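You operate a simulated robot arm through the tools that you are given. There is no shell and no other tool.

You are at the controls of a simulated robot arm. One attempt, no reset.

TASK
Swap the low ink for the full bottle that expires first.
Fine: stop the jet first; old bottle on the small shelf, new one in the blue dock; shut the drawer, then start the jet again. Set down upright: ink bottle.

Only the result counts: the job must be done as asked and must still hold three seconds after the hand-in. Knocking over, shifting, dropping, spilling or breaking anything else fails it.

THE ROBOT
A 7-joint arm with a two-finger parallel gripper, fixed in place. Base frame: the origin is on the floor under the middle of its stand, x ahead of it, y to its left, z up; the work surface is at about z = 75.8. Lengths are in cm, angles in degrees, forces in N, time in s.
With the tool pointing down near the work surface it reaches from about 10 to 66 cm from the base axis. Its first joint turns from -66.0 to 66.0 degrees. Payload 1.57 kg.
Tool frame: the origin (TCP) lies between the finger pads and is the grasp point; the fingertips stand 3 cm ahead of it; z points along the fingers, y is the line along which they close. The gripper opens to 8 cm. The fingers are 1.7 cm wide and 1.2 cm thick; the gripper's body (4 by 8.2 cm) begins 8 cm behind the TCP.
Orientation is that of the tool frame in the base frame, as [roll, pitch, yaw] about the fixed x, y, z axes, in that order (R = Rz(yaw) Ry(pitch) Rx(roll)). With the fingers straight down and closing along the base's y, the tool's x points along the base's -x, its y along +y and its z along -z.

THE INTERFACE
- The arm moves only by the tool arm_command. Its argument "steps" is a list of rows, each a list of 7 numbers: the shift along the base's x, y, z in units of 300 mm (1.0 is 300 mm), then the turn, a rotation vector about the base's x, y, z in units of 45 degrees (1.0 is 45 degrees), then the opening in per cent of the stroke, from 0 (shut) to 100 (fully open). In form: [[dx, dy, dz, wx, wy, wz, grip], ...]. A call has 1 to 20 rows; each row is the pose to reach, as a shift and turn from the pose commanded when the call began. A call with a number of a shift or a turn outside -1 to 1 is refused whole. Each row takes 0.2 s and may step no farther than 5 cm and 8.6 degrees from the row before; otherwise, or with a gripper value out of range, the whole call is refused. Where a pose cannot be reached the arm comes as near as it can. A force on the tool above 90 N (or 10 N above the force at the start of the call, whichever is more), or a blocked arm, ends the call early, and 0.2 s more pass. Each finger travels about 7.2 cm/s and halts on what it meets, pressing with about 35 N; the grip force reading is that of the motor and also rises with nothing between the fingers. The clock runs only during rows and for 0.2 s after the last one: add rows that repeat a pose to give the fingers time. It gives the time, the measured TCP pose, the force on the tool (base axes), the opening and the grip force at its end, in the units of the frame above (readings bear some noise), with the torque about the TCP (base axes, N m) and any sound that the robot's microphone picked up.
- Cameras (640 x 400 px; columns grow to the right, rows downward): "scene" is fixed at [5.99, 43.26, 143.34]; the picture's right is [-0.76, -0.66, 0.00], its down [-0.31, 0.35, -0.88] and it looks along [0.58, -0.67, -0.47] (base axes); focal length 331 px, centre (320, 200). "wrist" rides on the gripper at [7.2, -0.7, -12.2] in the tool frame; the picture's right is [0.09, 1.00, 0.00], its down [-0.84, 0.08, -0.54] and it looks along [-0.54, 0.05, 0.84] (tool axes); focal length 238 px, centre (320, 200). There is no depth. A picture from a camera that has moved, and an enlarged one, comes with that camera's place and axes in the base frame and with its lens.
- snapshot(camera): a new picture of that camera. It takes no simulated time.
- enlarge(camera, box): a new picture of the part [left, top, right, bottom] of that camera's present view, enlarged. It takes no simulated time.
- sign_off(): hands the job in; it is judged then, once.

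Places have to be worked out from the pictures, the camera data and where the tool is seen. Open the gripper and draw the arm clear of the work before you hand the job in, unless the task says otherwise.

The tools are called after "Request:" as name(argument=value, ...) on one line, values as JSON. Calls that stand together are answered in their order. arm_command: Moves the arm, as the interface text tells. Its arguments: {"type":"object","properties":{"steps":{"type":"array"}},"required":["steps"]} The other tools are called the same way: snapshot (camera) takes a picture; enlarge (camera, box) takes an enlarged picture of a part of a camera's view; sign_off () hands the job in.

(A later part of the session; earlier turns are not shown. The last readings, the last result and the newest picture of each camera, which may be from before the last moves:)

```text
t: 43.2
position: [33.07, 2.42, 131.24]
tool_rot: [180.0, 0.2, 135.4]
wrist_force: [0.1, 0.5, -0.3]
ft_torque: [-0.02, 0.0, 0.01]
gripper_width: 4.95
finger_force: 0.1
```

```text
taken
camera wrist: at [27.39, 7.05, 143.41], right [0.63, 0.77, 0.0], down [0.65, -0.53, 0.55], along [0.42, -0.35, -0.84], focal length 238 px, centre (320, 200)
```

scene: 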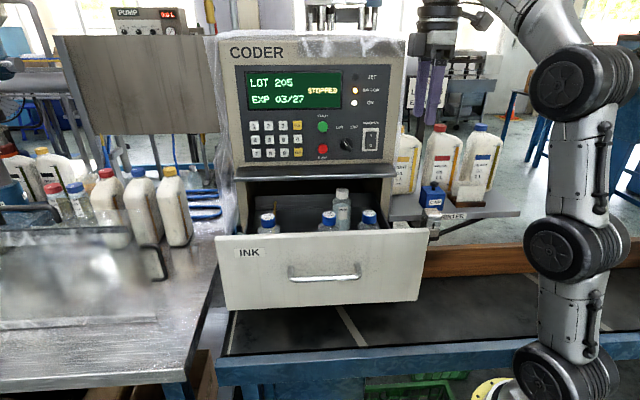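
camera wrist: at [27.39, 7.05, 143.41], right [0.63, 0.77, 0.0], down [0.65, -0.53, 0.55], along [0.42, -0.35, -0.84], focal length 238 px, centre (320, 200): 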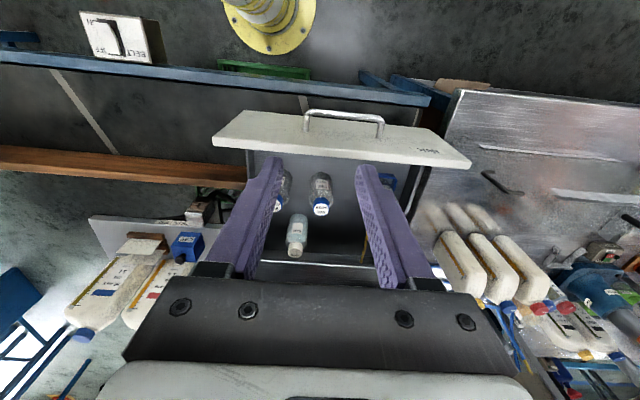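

Good overview; I enlarge the drawer portion of the wrist view.

Request:
enlarge(camera="wrist", box=[210, 100, 470, 280])

Request:
enlarge(camera="wrist", box=[400, 90, 640, 390])

Request:
enlarge(camera="wrist", box=[0, 150, 260, 400])

```text
2.22 times, centred on (340, 190) of wrist
camera zoom: at [27.39, 7.05, 143.41], right [0.63, 0.77, 0.0], down [0.65, -0.53, 0.55], along [0.42, -0.35, -0.84], focal length 530 px, centre (276, 222)
```

zoom: 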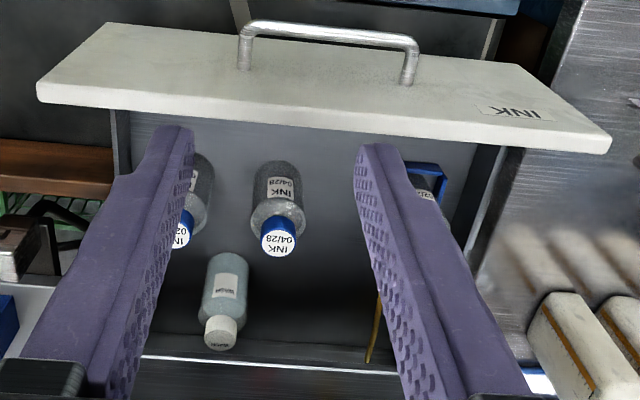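

```text
1.33 times, centred on (520, 240) of wrist
camera zoom: at [27.39, 7.05, 143.41], right [0.63, 0.77, 0.0], down [0.65, -0.53, 0.55], along [0.42, -0.35, -0.84], focal length 318 px, centre (53, 147)
```

zoom: 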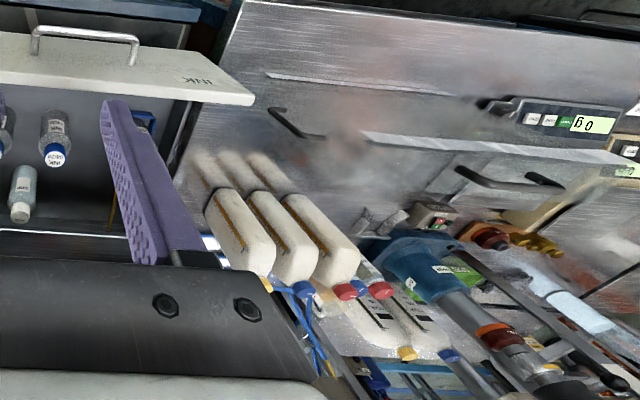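

```text
1.60 times, centred on (130, 275) of wrist
camera zoom: at [27.39, 7.05, 143.41], right [0.63, 0.77, 0.0], down [0.65, -0.53, 0.55], along [0.42, -0.35, -0.84], focal length 381 px, centre (624, 80)
```

zoom: 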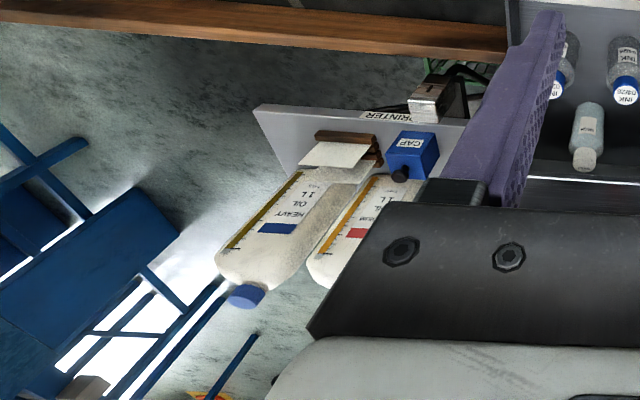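

The small grey shelf at the coder's right (holding oils, the blue CAP block and a card holder) looks like the "small shelf". I enlarge it in the scene view.

Request:
enlarge(camera="scene", box=[380, 100, 540, 260])

Request:
snapshot(camera="scene")

```text
2.50 times, centred on (460, 180) of scene
camera zoom: at [5.99, 43.26, 143.34], right [-0.76, -0.66, 0.0], down [-0.31, 0.35, -0.88], along [0.58, -0.67, -0.47], focal length 828 px, centre (-30, 250)
```

zoom: 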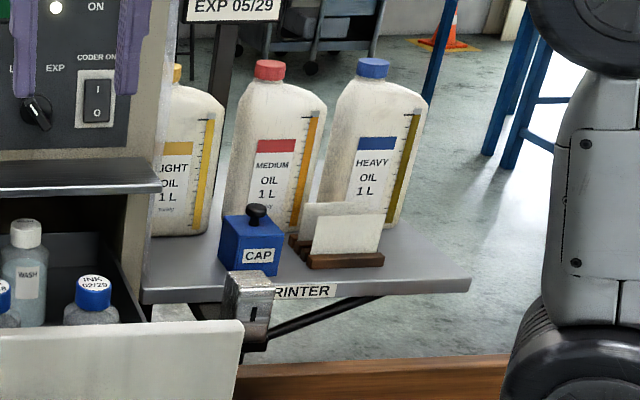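

```text
taken
```

scene: 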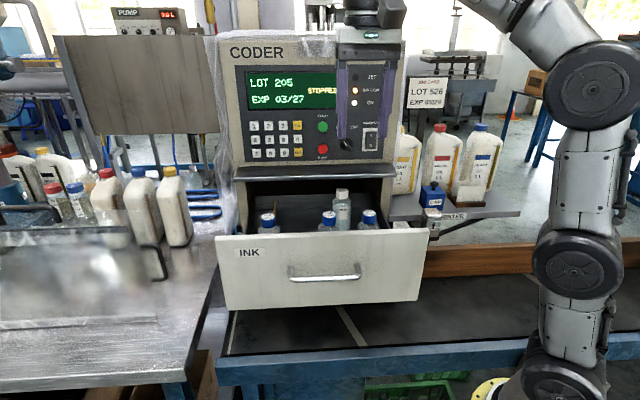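

The shelf top triangulates to z≈90 with free space in front of the LIGHT oil, near the coder (around (46, -46)). Before moving anything I close the fingers and lower a bit in front of the drawer to inspect ink levels and the dock.

Request:
arm_command(steps=[[0, 0, -0.05, 0, 0, 0, 40], [0.03, -0.03, -0.15, 0, 0, 0, 20], [0.06, -0.06, -0.28, 0, 0, 0, 0], [0.1, -0.1, -0.4, 0, 0, 0, 0], [0.12, -0.13, -0.5, 0, 0, 0, 0], [0.12, -0.13, -0.5, 0, 0, 0, 0]])

Request:
snapshot(camera="wrist")

Request:
enlarge(camera="wrist", box=[130, 60, 450, 260])

```text
t: 44.6
position: [36.65, -1.57, 116.3]
tool_rot: [-180.0, 0.2, 135.4]
wrist_force: [0.2, -0.1, 0.0]
ft_torque: [0.03, 0.02, -0.04]
gripper_width: 0.0
finger_force: 21.2
```

```text
taken
camera wrist: at [31.05, 3.04, 128.46], right [0.63, 0.78, 0.0], down [0.65, -0.53, 0.55], along [0.42, -0.34, -0.84], focal length 238 px, centre (320, 200)
```

wrist: 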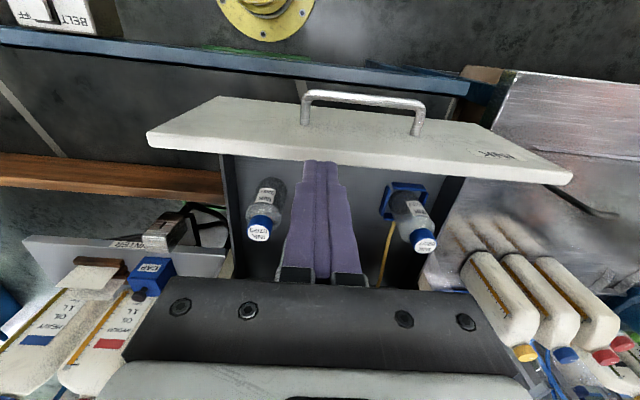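

```text
2.00 times, centred on (290, 160) of wrist
camera zoom: at [31.05, 3.04, 128.46], right [0.63, 0.78, 0.0], down [0.65, -0.53, 0.55], along [0.42, -0.34, -0.84], focal length 477 px, centre (380, 280)
```

zoom: 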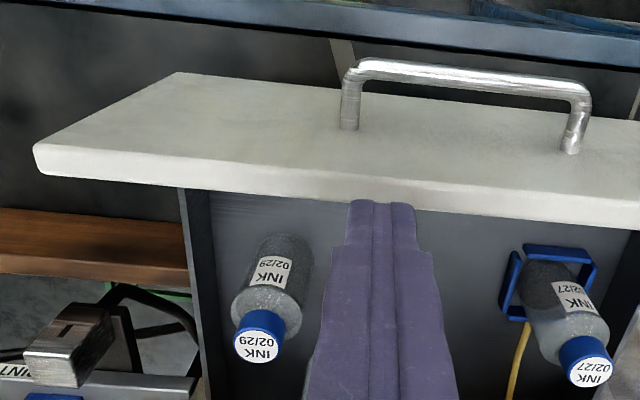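

The 02/27 bottle sits in the blue square dock and looks clear at the top (low). I enlarge each bottle for fill levels.

Request:
enlarge(camera="wrist", box=[370, 170, 460, 260])

Request:
enlarge(camera="wrist", box=[230, 160, 310, 250])

Request:
enlarge(camera="scene", box=[250, 180, 390, 240])

```text
4.44 times, centred on (415, 215) of wrist
camera zoom: at [31.05, 3.04, 128.46], right [0.63, 0.78, 0.0], down [0.65, -0.53, 0.55], along [0.42, -0.34, -0.84], focal length 1059 px, centre (-102, 133)
```

zoom: 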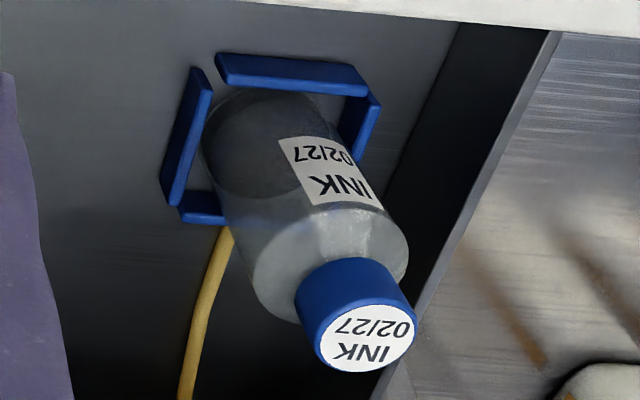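

```text
4.44 times, centred on (270, 205) of wrist
camera zoom: at [31.05, 3.04, 128.46], right [0.63, 0.78, 0.0], down [0.65, -0.53, 0.55], along [0.42, -0.34, -0.84], focal length 1059 px, centre (542, 178)
```

zoom: 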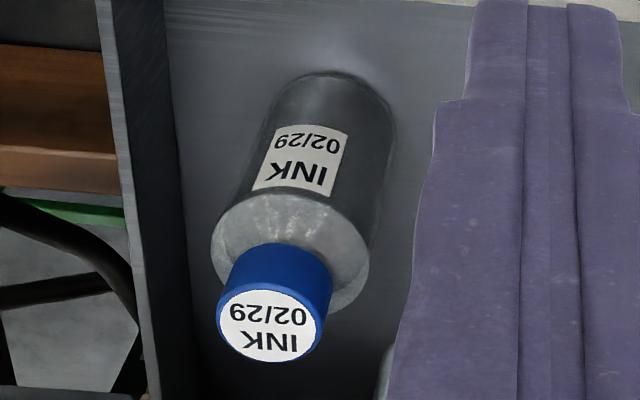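

```text
4.57 times, centred on (320, 210) of scene
camera zoom: at [5.99, 43.25, 143.34], right [-0.76, -0.66, 0.0], down [-0.31, 0.35, -0.88], along [0.58, -0.67, -0.47], focal length 1514 px, centre (320, 154)
```

zoom: 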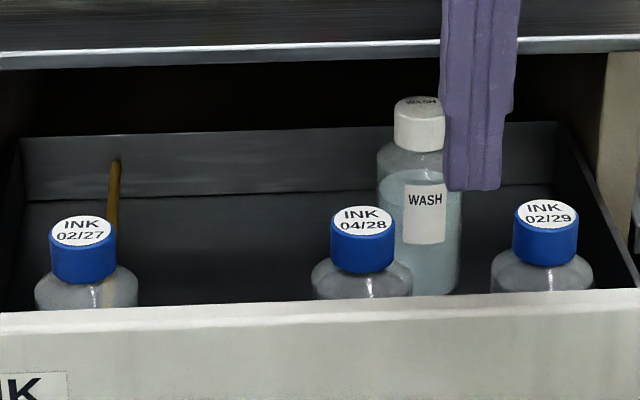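

02/27 is low (liquid only in the lower half), 02/29 is full up to its shoulder. I shift sideways to see the 04/28 bottle's level, hidden behind the fingers.

Request:
arm_command(steps=[[0.08, 0.08, 0, 0, 0, 0, 0], [0.16, 0.16, 0, 0, 0, 0, 0], [0.2, 0.2, 0, 0, 0, 0, 0], [0.2, 0.2, 0, 0, 0, 0, 0]])

Request:
snapshot(camera="wrist")

Request:
enlarge(camera="wrist", box=[130, 110, 330, 260])

```text
t: 45.6
position: [42.67, 4.44, 116.29]
tool_rot: [180.0, 0.2, 135.4]
wrist_force: [0.0, 0.7, 0.2]
ft_torque: [-0.02, 0.0, -0.01]
gripper_width: 0.0
finger_force: 21.0
```

```text
taken
camera wrist: at [37.05, 9.14, 128.43], right [0.63, 0.78, 0.0], down [0.65, -0.53, 0.55], along [0.42, -0.34, -0.84], focal length 238 px, centre (320, 200)
```

wrist: 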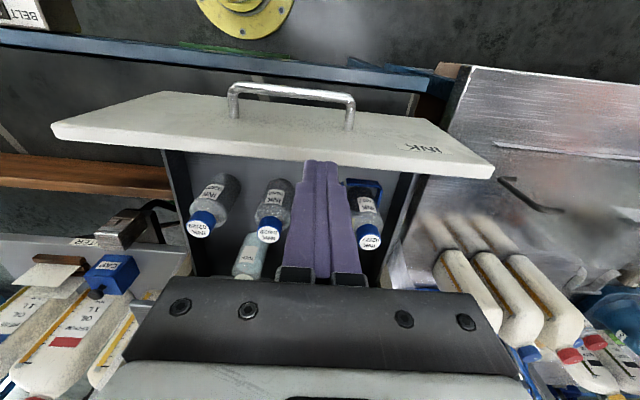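

```text
2.67 times, centred on (230, 185) of wrist
camera zoom: at [37.05, 9.14, 128.43], right [0.63, 0.78, 0.0], down [0.65, -0.53, 0.55], along [0.42, -0.34, -0.84], focal length 636 px, centre (560, 240)
```

zoom: 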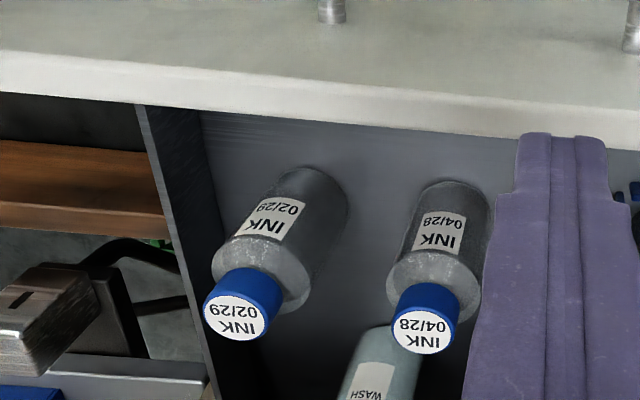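

I take a closer look at 04/28 and 02/29 to be sure both are full.

Request:
enlarge(camera="wrist", box=[180, 160, 300, 250])

Request:
enlarge(camera="wrist", box=[0, 220, 200, 400])

```text
4.44 times, centred on (240, 205) of wrist
camera zoom: at [37.05, 9.14, 128.43], right [0.63, 0.78, 0.0], down [0.65, -0.53, 0.55], along [0.42, -0.34, -0.84], focal length 1059 px, centre (676, 178)
```

zoom: 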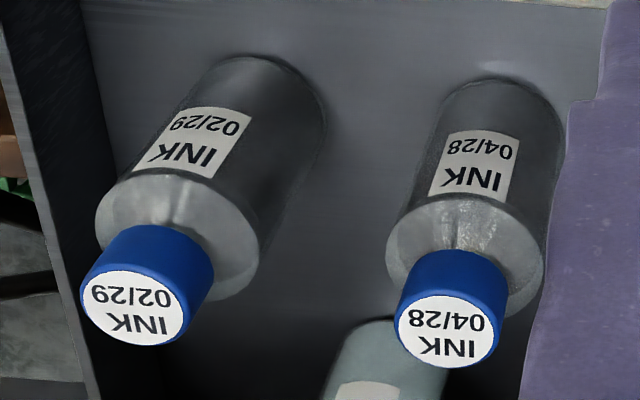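

```text
2.22 times, centred on (100, 310) of wrist
camera zoom: at [37.05, 9.14, 128.43], right [0.63, 0.78, 0.0], down [0.65, -0.53, 0.55], along [0.42, -0.34, -0.84], focal length 530 px, centre (809, -44)
```

zoom: 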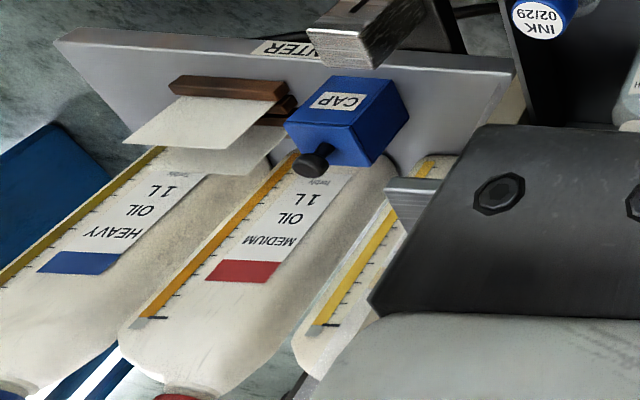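

Both are full, so 04/28 (earlier than 02/29) is the new bottle. Cap tops triangulate well: 02/27 (60.9, -0.8, 101.9), 04/28 (50.2, -11.5, 101.9), 02/29 (43.2, -18.4, 101.9). I now probe the arm's reach with the tool down at z≈114, moving outward over the drawer in small steps.

Request:
arm_command(steps=[[0.03, -0.02, -0.04, 0, 0, 0, 0], [0.1, -0.05, -0.077, 0, 0, 0, 0], [0.17, -0.075, -0.077, 0, 0, 0, 0], [0.24, -0.1, -0.077, 0, 0, 0, 0], [0.31, -0.125, -0.077, 0, 0, 0, 0], [0.38, -0.15, -0.077, 0, 0, 0, 0], [0.44, -0.165, -0.077, 0, 0, 0, 0], [0.44, -0.165, -0.077, 0, 0, 0, 0]])

```text
t: 47.4
position: [55.82, -0.66, 113.89]
tool_rot: [180.0, 0.2, 135.5]
wrist_force: [-0.3, 0.5, 0.3]
ft_torque: [0.0, 0.05, -0.02]
gripper_width: 0.0
finger_force: 21.4
```

Reachable. I go on to right above the 02/27 bottle at the same height.

Request:
arm_command(steps=[[0.06, 0, 0, 0, 0, 0, 0], [0.12, 0, 0, 0, 0, 0, 0], [0.17, 0, 0, 0, 0, 0, 0], [0.17, 0, 0, 0, 0, 0, 0]])

Request:
snapshot(camera="wrist")

Request:
enlarge(camera="scene", box=[210, 130, 430, 270])

```text
t: 48.4
position: [57.36, -0.46, 113.2]
tool_rot: [180.0, 0.3, 135.5]
wrist_force: [1.3, 0.5, 0.3]
ft_torque: [-0.01, 0.03, 0.01]
gripper_width: 0.04
finger_force: 21.2
out of reach, approached as far as the arm can: row 1, 2, 3, 4
```

```text
taken
camera wrist: at [51.82, 4.15, 125.37], right [0.63, 0.78, 0.0], down [0.65, -0.53, 0.55], along [0.42, -0.34, -0.84], focal length 238 px, centre (320, 200)
```

wrist: 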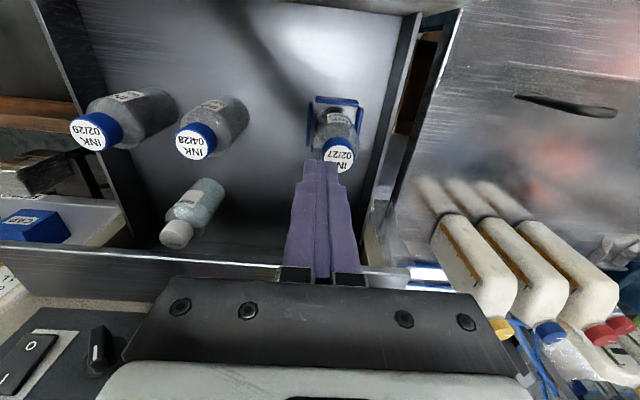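

```text
2.86 times, centred on (320, 200) of scene
camera zoom: at [5.99, 43.26, 143.34], right [-0.76, -0.66, 0.0], down [-0.31, 0.35, -0.88], along [0.58, -0.67, -0.47], focal length 946 px, centre (320, 200)
```

zoom: 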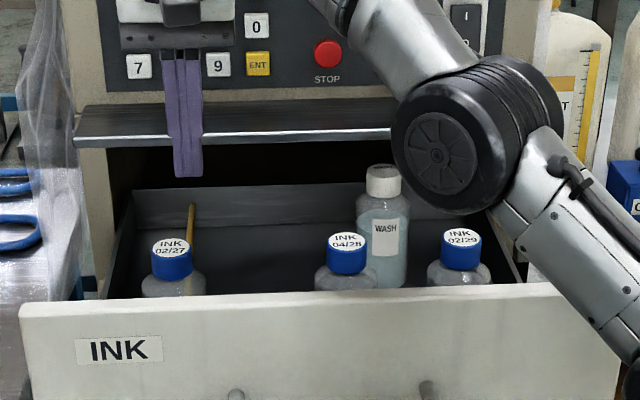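

The reach limit is about r=57 at z=113 (deeper when lower), so I'll lift 02/27 while drawing inward. The gripper is now nearly over it; I enlarge the dock to judge its frame height and the room for the fingers.

Request:
enlarge(camera="wrist", box=[270, 80, 400, 200])

Request:
enlarge(camera="wrist", box=[0, 80, 260, 280])

```text
3.33 times, centred on (335, 140) of wrist
camera zoom: at [51.82, 4.15, 125.37], right [0.63, 0.78, 0.0], down [0.65, -0.53, 0.55], along [0.42, -0.34, -0.84], focal length 794 px, centre (270, 400)
```

zoom: 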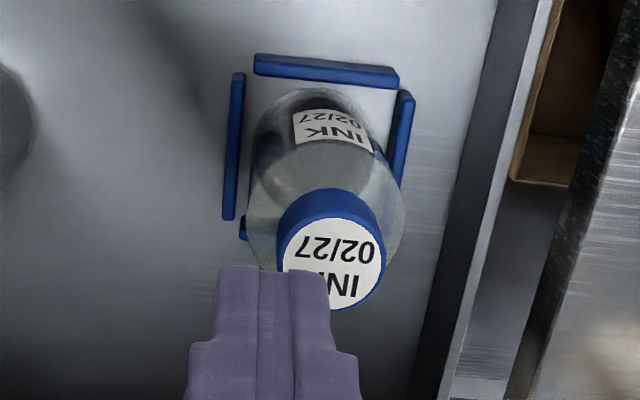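

```text
2.00 times, centred on (130, 180) of wrist
camera zoom: at [51.82, 4.15, 125.37], right [0.63, 0.78, 0.0], down [0.65, -0.53, 0.55], along [0.42, -0.34, -0.84], focal length 477 px, centre (700, 240)
```

zoom: 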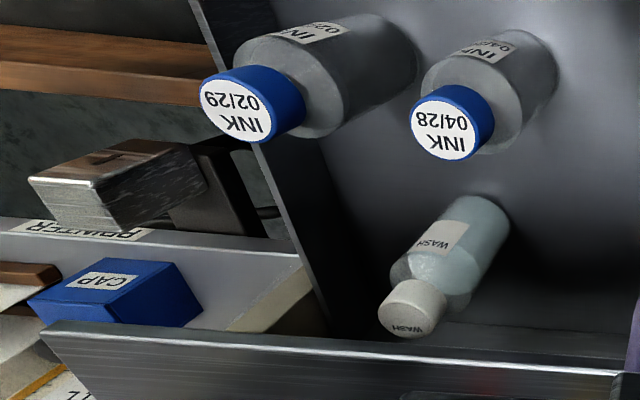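

02/27 checks out at (60.9, -0.8), dock frame ~2.3 cm high (top ≈91), and the drawer's left wall about 5 cm from the bottle axis. I open to ~6.4 cm and move to a hover just above the cap at z≈107.

Request:
arm_command(steps=[[0, 0, -0.05, 0, 0, -0.006, 40], [0.03, -0.003, -0.1, 0, 0, -0.009, 60], [0.08, -0.007, -0.16, 0, 0, -0.009, 80], [0.118, -0.0103, -0.2067, 0, 0, -0.009, 80], [0.118, -0.0103, -0.2067, 0, 0, -0.009, 80]])

Request:
snapshot(camera="wrist")

Request:
enlarge(camera="scene", box=[220, 150, 360, 250])

```text
t: 49.6
position: [60.79, -0.83, 106.84]
tool_rot: [179.9, 0.3, 135.1]
wrist_force: [0.3, -0.3, -0.2]
ft_torque: [-0.02, 0.03, 0.01]
gripper_width: 6.4
finger_force: 0.1
out of reach, approached as far as the arm can: row 4, 5
```

```text
taken
camera wrist: at [55.1, 3.81, 119.04], right [0.64, 0.77, 0.0], down [0.65, -0.53, 0.55], along [0.42, -0.35, -0.84], focal length 238 px, centre (320, 200)
```

wrist: 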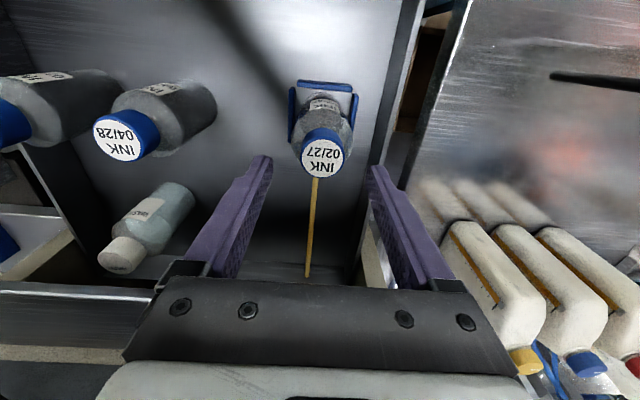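

```text
4.00 times, centred on (290, 200) of scene
camera zoom: at [5.99, 43.26, 143.34], right [-0.76, -0.66, 0.0], down [-0.31, 0.35, -0.88], along [0.58, -0.67, -0.47], focal length 1325 px, centre (440, 200)
```

zoom: 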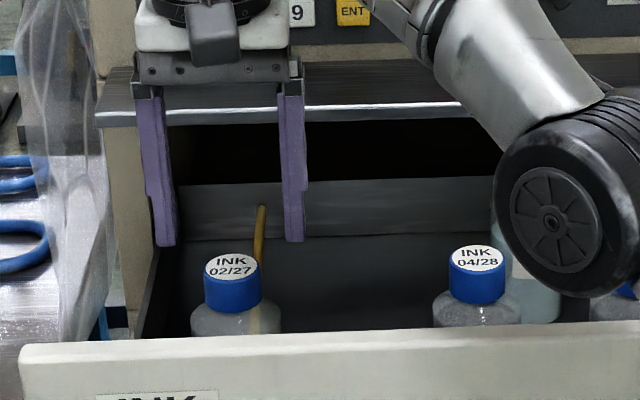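

Fingers straddle the 02/27 cap symmetrically. I enlarge the wrist view to check the left finger's clearance to the drawer's side wall.

Request:
enlarge(camera="wrist", box=[230, 60, 450, 290])

```text
1.74 times, centred on (340, 175) of wrist
camera zoom: at [55.1, 3.81, 119.04], right [0.64, 0.77, 0.0], down [0.65, -0.53, 0.55], along [0.42, -0.35, -0.84], focal length 414 px, centre (285, 244)
```

zoom: 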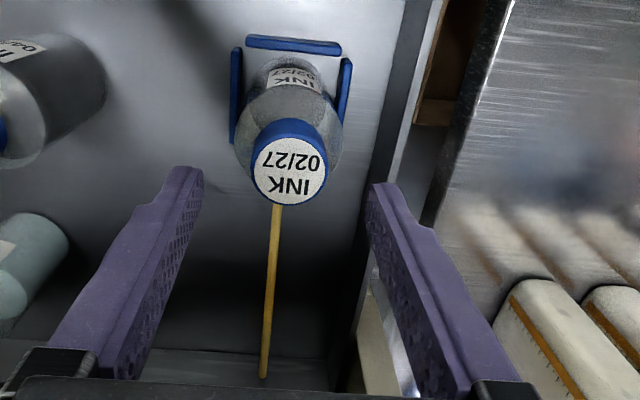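

The left finger should clear the side wall by ~0.7 cm and the bottle is centred within 0.2 cm. I descend straight down to z≈99 first, checking force.

Request:
arm_command(steps=[[0.003, 0.001, -0.05, 0, 0, 0, 82], [0.003, 0.001, -0.11, 0, 0, 0, 82], [0.003, 0.001, -0.17, 0, 0, 0, 82], [0.003, 0.001, -0.23, 0, 0, 0, 82], [0.003, 0.001, -0.26, 0, 0, 0, 82], [0.003, 0.001, -0.26, 0, 0, 0, 82]])

Request:
snapshot(camera="wrist")

Request:
enlarge(camera="scene", box=[220, 150, 360, 250])

```text
t: 51.2
position: [61.11, -1.05, 104.59]
tool_rot: [177.4, 2.8, 134.7]
wrist_force: [0.8, -0.3, -0.4]
ft_torque: [0.01, -0.01, 0.03]
gripper_width: 6.57
finger_force: 0.1
out of reach, approached as far as the arm can: row 2, 3, 4, 5, 6
stopped in row 6: the arm was blocked; the commanded pose is now the measured one
```

```text
taken
camera wrist: at [54.9, 3.61, 116.44], right [0.64, 0.77, 0.04], down [0.61, -0.54, 0.59], along [0.47, -0.35, -0.81], focal length 238 px, centre (320, 200)
```

wrist: 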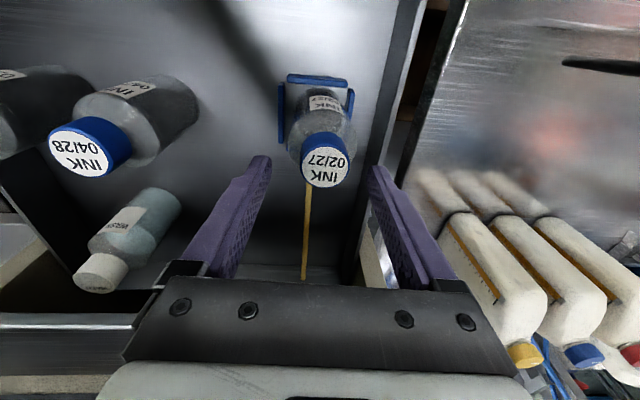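

```text
4.00 times, centred on (290, 200) of scene
camera zoom: at [5.97, 43.26, 143.34], right [-0.75, -0.66, 0.0], down [-0.31, 0.35, -0.88], along [0.58, -0.67, -0.47], focal length 1325 px, centre (440, 200)
```

zoom: 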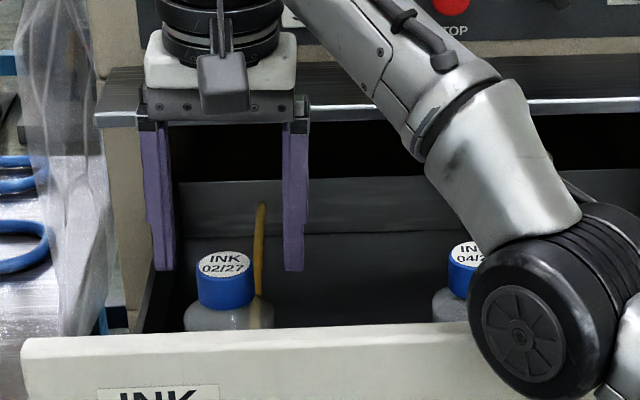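

The arm stopped as blocked at z=104.6 with the pose slightly off – possibly the elbow is against the drawer front. I look at the full scene before anything else.

Request:
snapshot(camera="scene")

Request:
enlarge(camera="scene", box=[300, 150, 460, 330])

```text
taken
```

scene: 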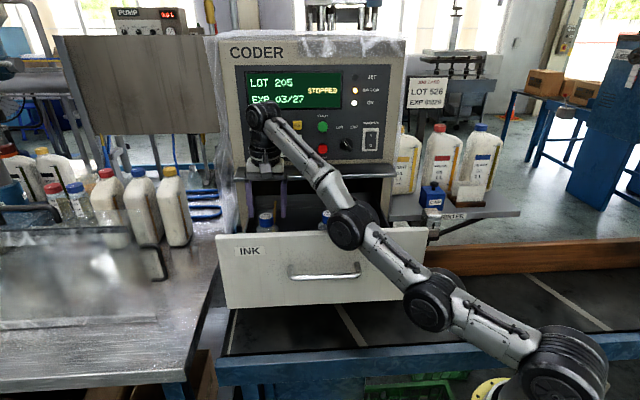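

```text
2.22 times, centred on (380, 240) of scene
camera zoom: at [5.97, 43.26, 143.34], right [-0.75, -0.66, 0.0], down [-0.31, 0.35, -0.88], along [0.58, -0.67, -0.47], focal length 736 px, centre (187, 111)
```

zoom: 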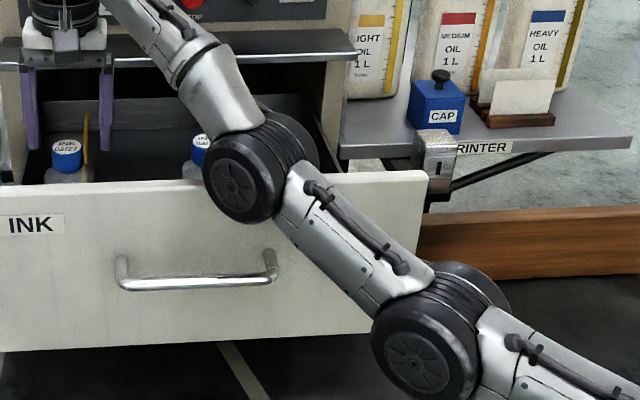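

The stretched arm lies low across the drawer front and got blocked there, so the vertical approach at this radius isn't good. I retreat up and inward to where the elbow is high; afterwards I'll use a tilted tool so the wrist stays closer in.

Request:
arm_command(steps=[[-0.02, 0.0, 0.05, 0, 0, 0, 82], [-0.06, 0.0, 0.12, 0, 0, 0, 82], [-0.1, 0.0, 0.19, 0, 0, 0, 82], [-0.16, 0.01, 0.26, 0, 0, 0, 82], [-0.24, 0.01, 0.32, 0, 0, 0, 82], [-0.36, 0.01, 0.36, 0, 0, 0, 82], [-0.48, 0.01, 0.4, 0, 0, 0, 82], [-0.48, 0.01, 0.4, 0, 0, 0, 82]])

Request:
snapshot(camera="scene")

Request:
enlarge(camera="scene", box=[210, 170, 430, 310])

```text
t: 53.0
position: [46.79, -0.8, 116.37]
tool_rot: [177.7, 2.6, 134.7]
wrist_force: [0.2, 0.2, -1.1]
ft_torque: [0.01, 0.0, 0.0]
gripper_width: 6.59
finger_force: 0.0
out of reach, approached as far as the arm can: row 1, 2, 3, 4, 5
```

```text
taken
```

scene: 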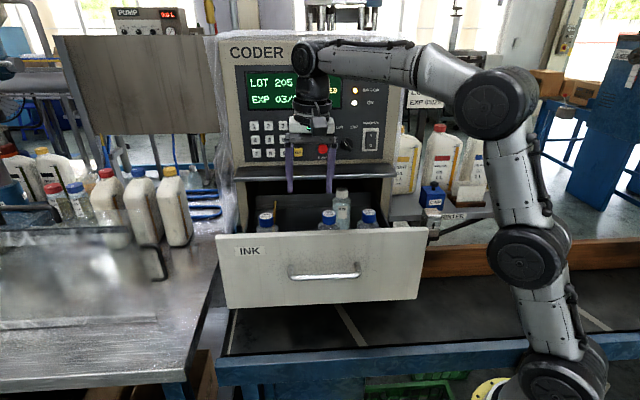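

```text
2.86 times, centred on (320, 240) of scene
camera zoom: at [5.98, 43.26, 143.34], right [-0.76, -0.66, 0.0], down [-0.31, 0.35, -0.88], along [0.58, -0.67, -0.47], focal length 946 px, centre (320, 86)
```

zoom: 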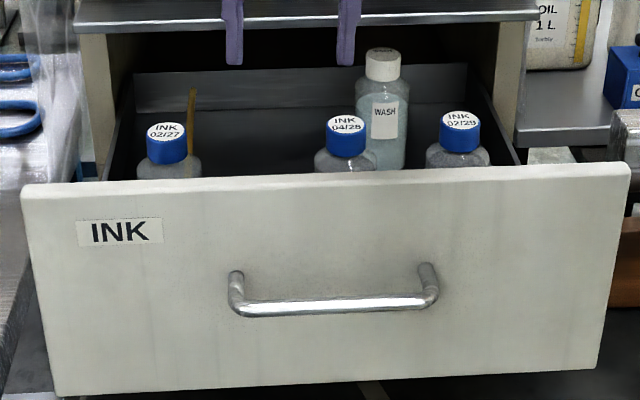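

The arm is elbow-high again. The contact pushed the drawer in by ~0.5 cm, which is harmless (it gets shut anyway). I now turn the tool to yaw 180° and tilt it ~20° outward so the wrist stays further in when reaching 02/27.

Request:
arm_command(steps=[[0, 0, 0, 0, 0, 0.17, 82], [0, 0, 0, 0, 0, 0.34, 82], [0, 0, 0, 0, 0, 0.51, 82], [0, 0, 0, 0, 0, 0.68, 82], [0, 0, 0, 0, 0, 0.85, 82], [0, 0, 0, 0, 0, 1.0, 82], [0, 0, 0, 0, 0, 1.0, 82]])

Request:
arm_command(steps=[[0.05, 0, 0, -0.017, -0.13, -0.006, 82], [0.12, 0, -0.02, -0.035, -0.26, -0.013, 82], [0.2, 0, -0.04, -0.0523, -0.39, -0.019, 82], [0.2, 0, -0.04, -0.0523, -0.39, -0.019, 82]])

Request:
snapshot(camera="wrist")

Request:
snapshot(camera="scene")

```text
t: 54.6
position: [46.82, -0.79, 116.37]
tool_rot: [177.5, 2.6, 179.8]
wrist_force: [-0.5, 0.4, -0.7]
ft_torque: [0.0, 0.04, -0.01]
gripper_width: 6.55
finger_force: 0.3
```

```text
t: 55.6
position: [52.77, -0.87, 115.14]
tool_rot: [179.9, 20.2, 179.4]
wrist_force: [-0.8, -0.6, -0.9]
ft_torque: [0.01, 0.01, -0.03]
gripper_width: 6.54
finger_force: 0.0
```

```text
taken
camera wrist: at [41.86, -1.33, 124.05], right [-0.08, 1.0, -0.03], down [0.6, 0.07, 0.8], along [0.8, 0.04, -0.6], focal length 238 px, centre (320, 200)
```

wrist: 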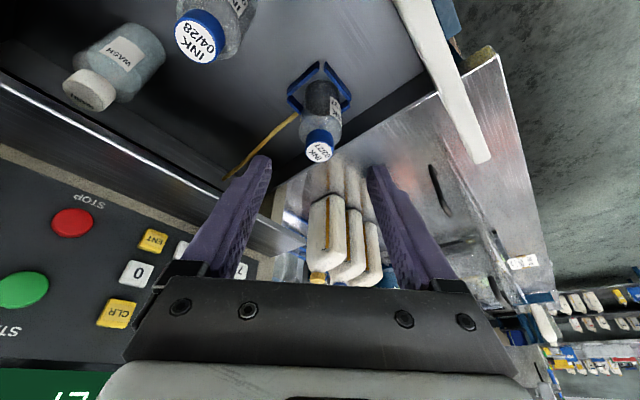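

```text
taken
```

scene: 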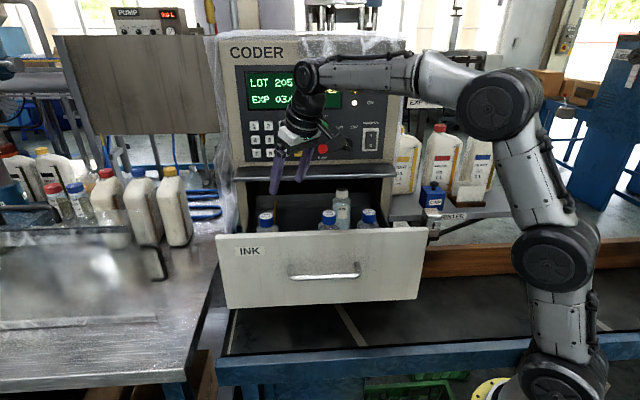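

02/27 now triangulates to about (61.4, -0.6, 102). I enlarge the wrist view to refine this and check the dock.

Request:
enlarge(camera="wrist", box=[260, 50, 380, 170])

Request:
enlarge(camera="scene", box=[220, 170, 360, 250])

```text
3.33 times, centred on (320, 110) of wrist
camera zoom: at [41.86, -1.33, 124.05], right [-0.08, 1.0, -0.03], down [0.6, 0.07, 0.8], along [0.8, 0.04, -0.6], focal length 794 px, centre (320, 500)
```

zoom: 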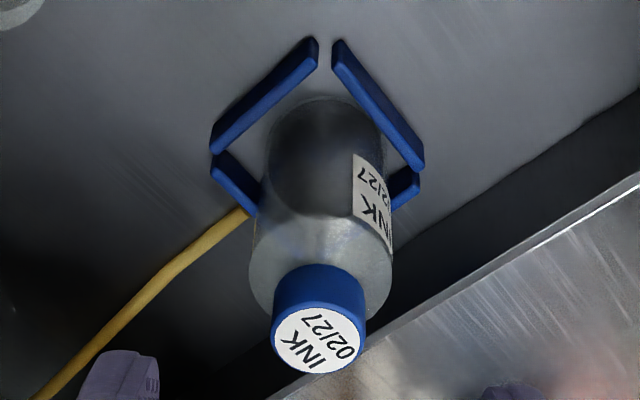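

```text
4.57 times, centred on (290, 210) of scene
camera zoom: at [5.99, 43.26, 143.34], right [-0.76, -0.66, 0.0], down [-0.31, 0.35, -0.88], along [0.58, -0.67, -0.47], focal length 1514 px, centre (457, 154)
```

zoom: 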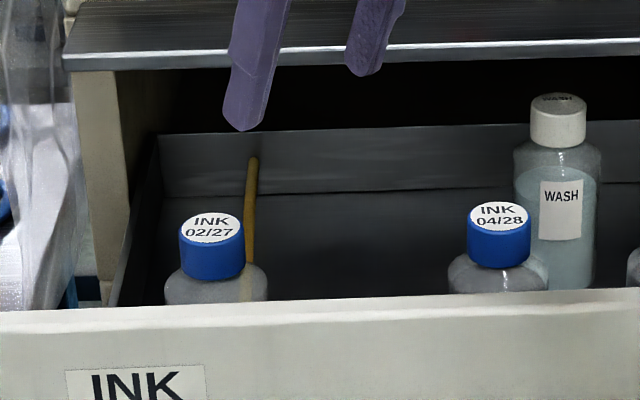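

Refined: bottle axis (61.4, -0.63), top z≈102; the drawer's side wall is close on the +y side, so I rotate the tool +30° about vertical (fingers then close mostly along the drawer's depth), then go to a hover at z≈107.

Request:
arm_command(steps=[[0, 0, 0, 0, 0, 0.167, 82], [0, 0, 0, 0, 0, 0.333, 82], [0, 0, 0, 0, 0, 0.5, 82], [0, 0, 0, 0, 0, 0.667, 82], [0, 0, 0, 0, 0, 0.667, 82]])

Request:
arm_command(steps=[[0.07, 0.002, -0.05, 0, 0, 0, 82], [0.15, 0.004, -0.12, 0, 0, 0, 82], [0.23, 0.006, -0.2, 0, 0, 0, 82], [0.2877, 0.008, -0.27, 0, 0, 0, 82], [0.2877, 0.008, -0.27, 0, 0, 0, 82]])

Request:
snapshot(camera="wrist")

Request:
snapshot(camera="scene")

```text
t: 56.8
position: [52.89, -0.88, 115.02]
tool_rot: [179.9, 20.1, -150.6]
wrist_force: [-0.3, -0.5, -0.2]
ft_torque: [0.0, 0.01, 0.02]
gripper_width: 6.55
finger_force: 0.0
```

```text
t: 58.0
position: [61.48, -0.52, 106.96]
tool_rot: [179.9, 20.2, -150.5]
wrist_force: [-0.2, 0.1, 0.0]
ft_torque: [0.01, 0.03, -0.01]
gripper_width: 6.54
finger_force: 0.1
```

```text
taken
camera wrist: at [52.27, -6.49, 116.01], right [-0.56, 0.83, -0.03], down [0.48, 0.36, 0.8], along [0.67, 0.44, -0.6], focal length 238 px, centre (320, 200)
```

wrist: 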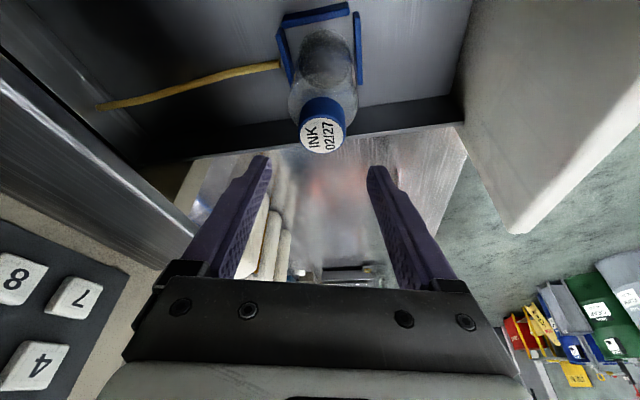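

```text
taken
```

scene: 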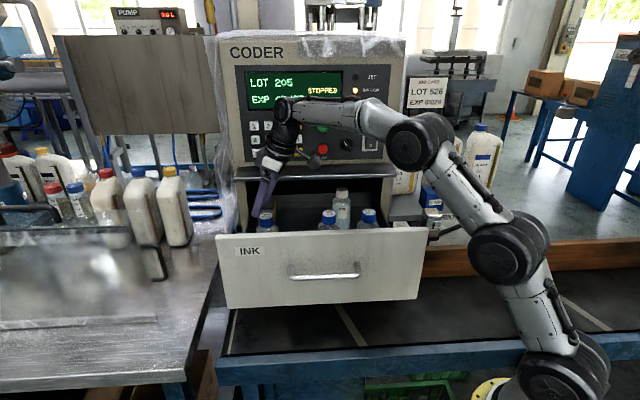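

The hover is reached cleanly with the elbow high, and the cap is exactly centred between the fingers. I descend vertically in two stages.

Request:
arm_command(steps=[[0, 0, -0.05, 0, 0, 0, 82], [0, 0, -0.1, 0, 0, 0, 82], [0, 0, -0.16, 0, 0, 0, 82], [0, 0, -0.22, 0, 0, 0, 82], [0, 0, -0.22, 0, 0, 0, 82]])

Request:
snapshot(camera="wrist")

Request:
enlarge(camera="scene", box=[220, 150, 440, 300])

```text
t: 59.2
position: [61.56, -0.67, 100.43]
tool_rot: [179.9, 20.2, -150.7]
wrist_force: [0.1, 0.1, -0.1]
ft_torque: [0.0, -0.02, 0.02]
gripper_width: 6.55
finger_force: 0.0
```

```text
taken
camera wrist: at [52.32, -6.48, 109.42], right [-0.56, 0.83, -0.03], down [0.48, 0.36, 0.8], along [0.67, 0.44, -0.6], focal length 238 px, centre (320, 200)
```

wrist: 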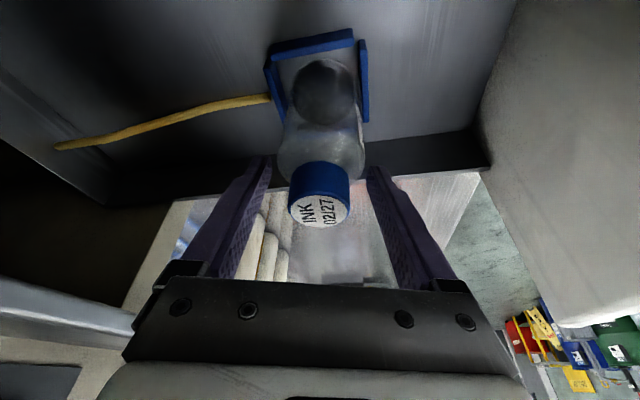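

```text
2.67 times, centred on (330, 225) of scene
camera zoom: at [5.99, 43.26, 143.34], right [-0.76, -0.66, 0.0], down [-0.31, 0.35, -0.88], along [0.58, -0.67, -0.47], focal length 883 px, centre (293, 133)
```

zoom: 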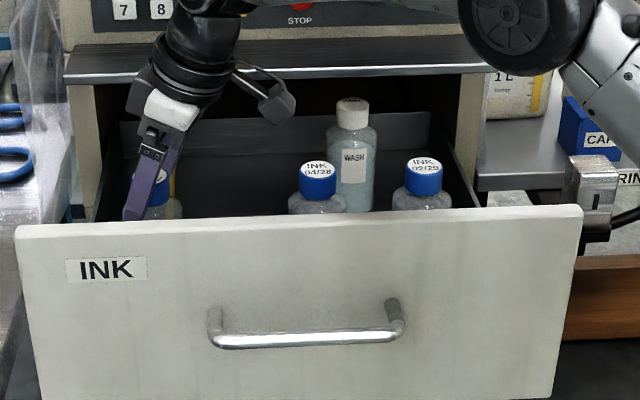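

Clear of everything so far. I continue 4.1 cm down to grasp height on the body.

Request:
arm_command(steps=[[0, 0, -0.04, 0, 0, 0, 82], [0, 0, -0.08, 0, 0, 0, 82], [0, 0, -0.11, 0, 0, 0, 82], [0, 0, -0.137, 0, 0, 0, 82], [0, 0, -0.137, 0, 0, 0, 82]])

Request:
snapshot(camera="wrist")

```text
t: 60.4
position: [61.62, -0.64, 96.42]
tool_rot: [179.9, 20.1, -150.6]
wrist_force: [-0.1, 0.3, -0.6]
ft_torque: [-0.03, -0.01, -0.02]
gripper_width: 6.57
finger_force: 0.1
```

```text
taken
camera wrist: at [52.32, -6.5, 105.32], right [-0.56, 0.83, -0.03], down [0.48, 0.36, 0.8], along [0.67, 0.44, -0.6], focal length 238 px, centre (320, 200)
```

wrist: 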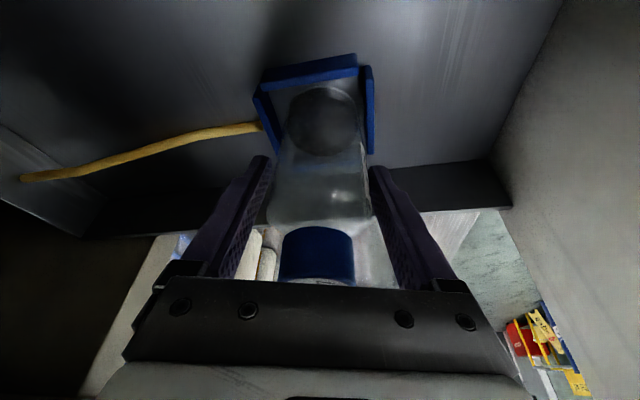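

The body is centred between the pads. I close the fingers gently on it.

Request:
arm_command(steps=[[0, 0, 0, 0, 0, 0, 74], [0, 0, 0, 0, 0, 0, 66], [0, 0, 0, 0, 0, 0, 55], [0, 0, 0, 0, 0, 0, 45], [0, 0, 0, 0, 0, 0, 45]])

Request:
snapshot(camera="wrist")

```text
t: 61.6
position: [61.54, -0.55, 96.33]
tool_rot: [179.9, 20.0, -150.6]
wrist_force: [-0.4, 0.3, 0.2]
ft_torque: [0.01, -0.04, -0.02]
gripper_width: 5.49
finger_force: 34.7
```

```text
taken
camera wrist: at [52.32, -6.5, 105.33], right [-0.56, 0.83, -0.03], down [0.48, 0.36, 0.8], along [0.67, 0.44, -0.6], focal length 238 px, centre (320, 200)
```

wrist: 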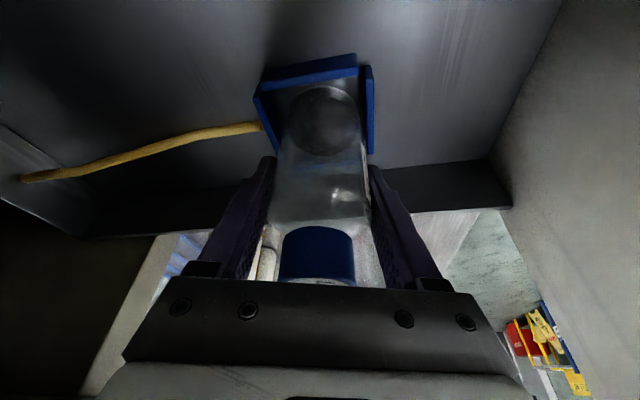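

Gripped (5.5 cm, 35 N). I lift straight up slowly, first 2 cm, to see that it comes free of the dock.

Request:
arm_command(steps=[[0, 0, 0.01, 0, 0, 0, 45], [0, 0, 0.03, 0, 0, 0, 45], [0, 0, 0.05, 0, 0, 0, 45], [0, 0, 0.07, 0, 0, 0, 45]])

Request:
snapshot(camera="wrist")

Request:
enlarge(camera="scene", box=[220, 150, 440, 300])

```text
t: 62.6
position: [61.52, -0.61, 98.45]
tool_rot: [179.8, 20.3, -150.6]
wrist_force: [-0.3, 0.4, 0.1]
ft_torque: [0.0, 0.01, 0.01]
gripper_width: 5.51
finger_force: 35.1
```

```text
taken
camera wrist: at [52.25, -6.47, 107.45], right [-0.56, 0.83, -0.03], down [0.48, 0.36, 0.8], along [0.67, 0.44, -0.6], focal length 238 px, centre (320, 200)
```

wrist: 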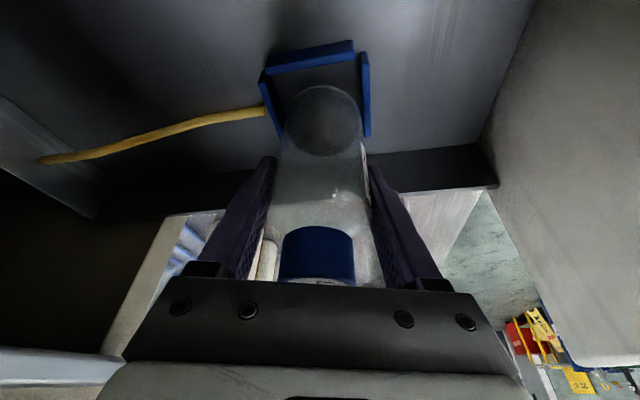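

```text
2.67 times, centred on (330, 225) of scene
camera zoom: at [5.99, 43.26, 143.34], right [-0.76, -0.66, 0.0], down [-0.31, 0.35, -0.88], along [0.58, -0.67, -0.47], focal length 883 px, centre (293, 133)
```

zoom: 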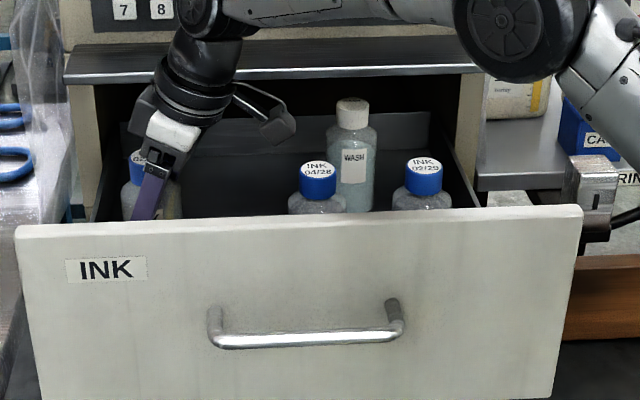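

It lifts free. I continue up to z≈106 and then draw inward and up to about (52, -8.4, 114.5), so the bottle's base clears the other caps and walls.

Request:
arm_command(steps=[[0, 0, 0.05, 0, 0, 0, 45], [0, 0, 0.1, 0, 0, 0, 45], [0, 0, 0.16, 0, 0, 0, 45], [0, 0, 0.22, 0, 0, 0, 45], [-0.03, -0.02, 0.27, 0, 0, 0, 45], [-0.08, -0.06, 0.32, 0, 0, 0, 45], [-0.13, -0.1, 0.37, 0, 0, 0, 45], [-0.18, -0.145, 0.42, 0, 0, 0, 45], [-0.23, -0.19, 0.46, 0, 0, 0, 45], [-0.28, -0.23, 0.5, 0, 0, 0, 45], [-0.32, -0.26, 0.535, 0, 0, 0, 45], [-0.32, -0.26, 0.535, 0, 0, 0, 45]])

Request:
snapshot(camera="wrist")

Request:
snapshot(camera="scene")

```text
t: 65.2
position: [51.87, -8.22, 114.42]
tool_rot: [179.9, 20.1, -150.6]
wrist_force: [1.1, -0.3, -0.3]
ft_torque: [0.02, -0.02, 0.04]
gripper_width: 5.49
finger_force: 34.6
```

```text
taken
camera wrist: at [42.65, -14.2, 123.5], right [-0.56, 0.83, -0.03], down [0.48, 0.36, 0.8], along [0.67, 0.44, -0.6], focal length 238 px, centre (320, 200)
```

wrist: 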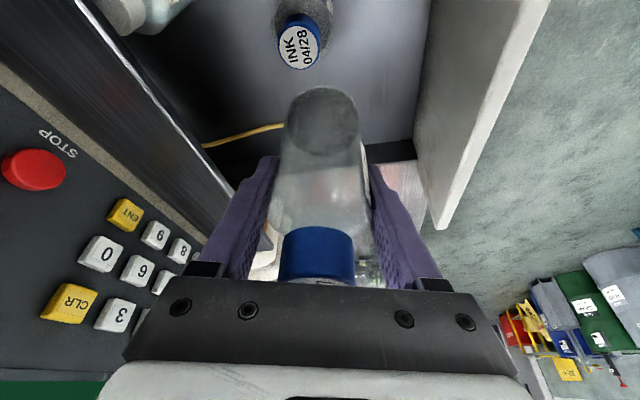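

```text
taken
```

scene: 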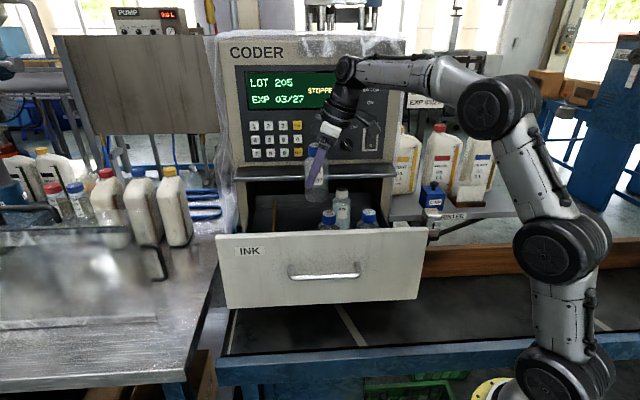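

The bottle hangs upright with its base near z≈106.5. I carry it right along the drawer while turning the tool back about vertical towards yaw 135°, ending right of the drawer in front of the small shelf.

Request:
arm_command(steps=[[-0.04, -0.04, 0.02, 0, 0, -0.12, 45], [-0.08, -0.075, 0.04, 0, 0, -0.25, 45], [-0.13, -0.12, 0.05, 0, 0, -0.39, 45], [-0.18, -0.165, 0.05, 0, 0, -0.54, 45], [-0.23, -0.21, 0.05, 0, 0, -0.69, 45], [-0.28, -0.255, 0.05, 0, 0, -0.84, 45], [-0.33, -0.3, 0.05, 0, 0, -1.0, 45], [-0.33, -0.3, 0.05, 0, 0, -1.0, 45]])

Request:
arm_command(steps=[[-0.06, -0.06, 0, 0, 0, -0.12, 45], [-0.13, -0.13, 0, 0, 0, -0.25, 45], [-0.2, -0.2, 0, 0, 0, -0.4, 45], [-0.27, -0.27, 0, 0, 0, -0.53, 45], [-0.34, -0.34, 0, 0, 0, -0.653, 45], [-0.385, -0.395, 0, 0, 0, -0.653, 45], [-0.385, -0.395, 0, 0, 0, -0.653, 45]])

Request:
snapshot(camera="wrist")

Request:
snapshot(camera="scene")

```text
t: 67.0
position: [41.86, -17.44, 116.01]
tool_rot: [179.9, 20.1, 164.2]
wrist_force: [0.1, 0.4, -0.3]
ft_torque: [0.01, -0.01, 0.0]
gripper_width: 5.48
finger_force: 34.7
```

```text
t: 68.6
position: [30.36, -29.25, 116.09]
tool_rot: [179.8, 20.2, 134.9]
wrist_force: [0.0, -0.8, 0.3]
ft_torque: [0.01, -0.01, 0.02]
gripper_width: 5.47
finger_force: 34.7
```

```text
taken
camera wrist: at [22.15, -21.87, 124.99], right [0.64, 0.76, -0.03], down [0.48, -0.37, 0.8], along [0.6, -0.53, -0.6], focal length 238 px, centre (320, 200)
```

wrist: 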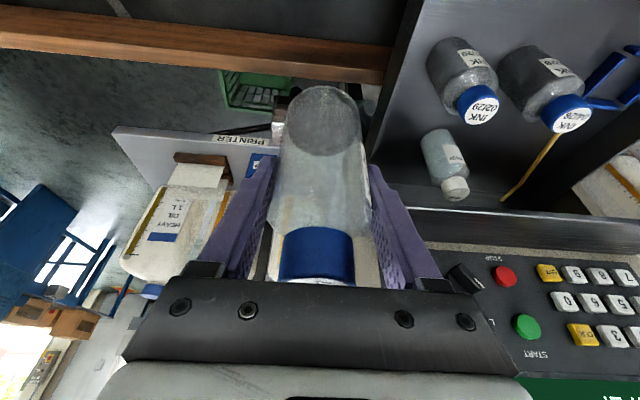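

```text
taken
```

scene: 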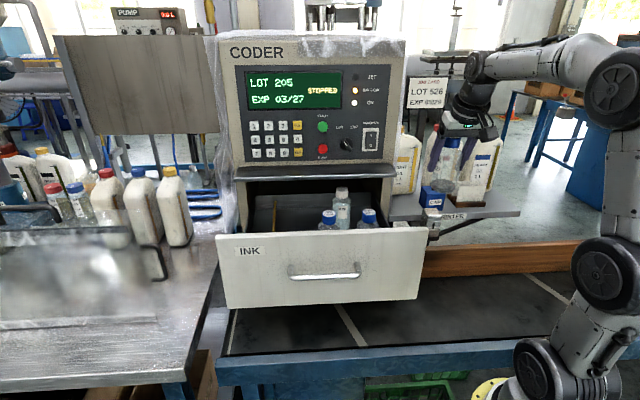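

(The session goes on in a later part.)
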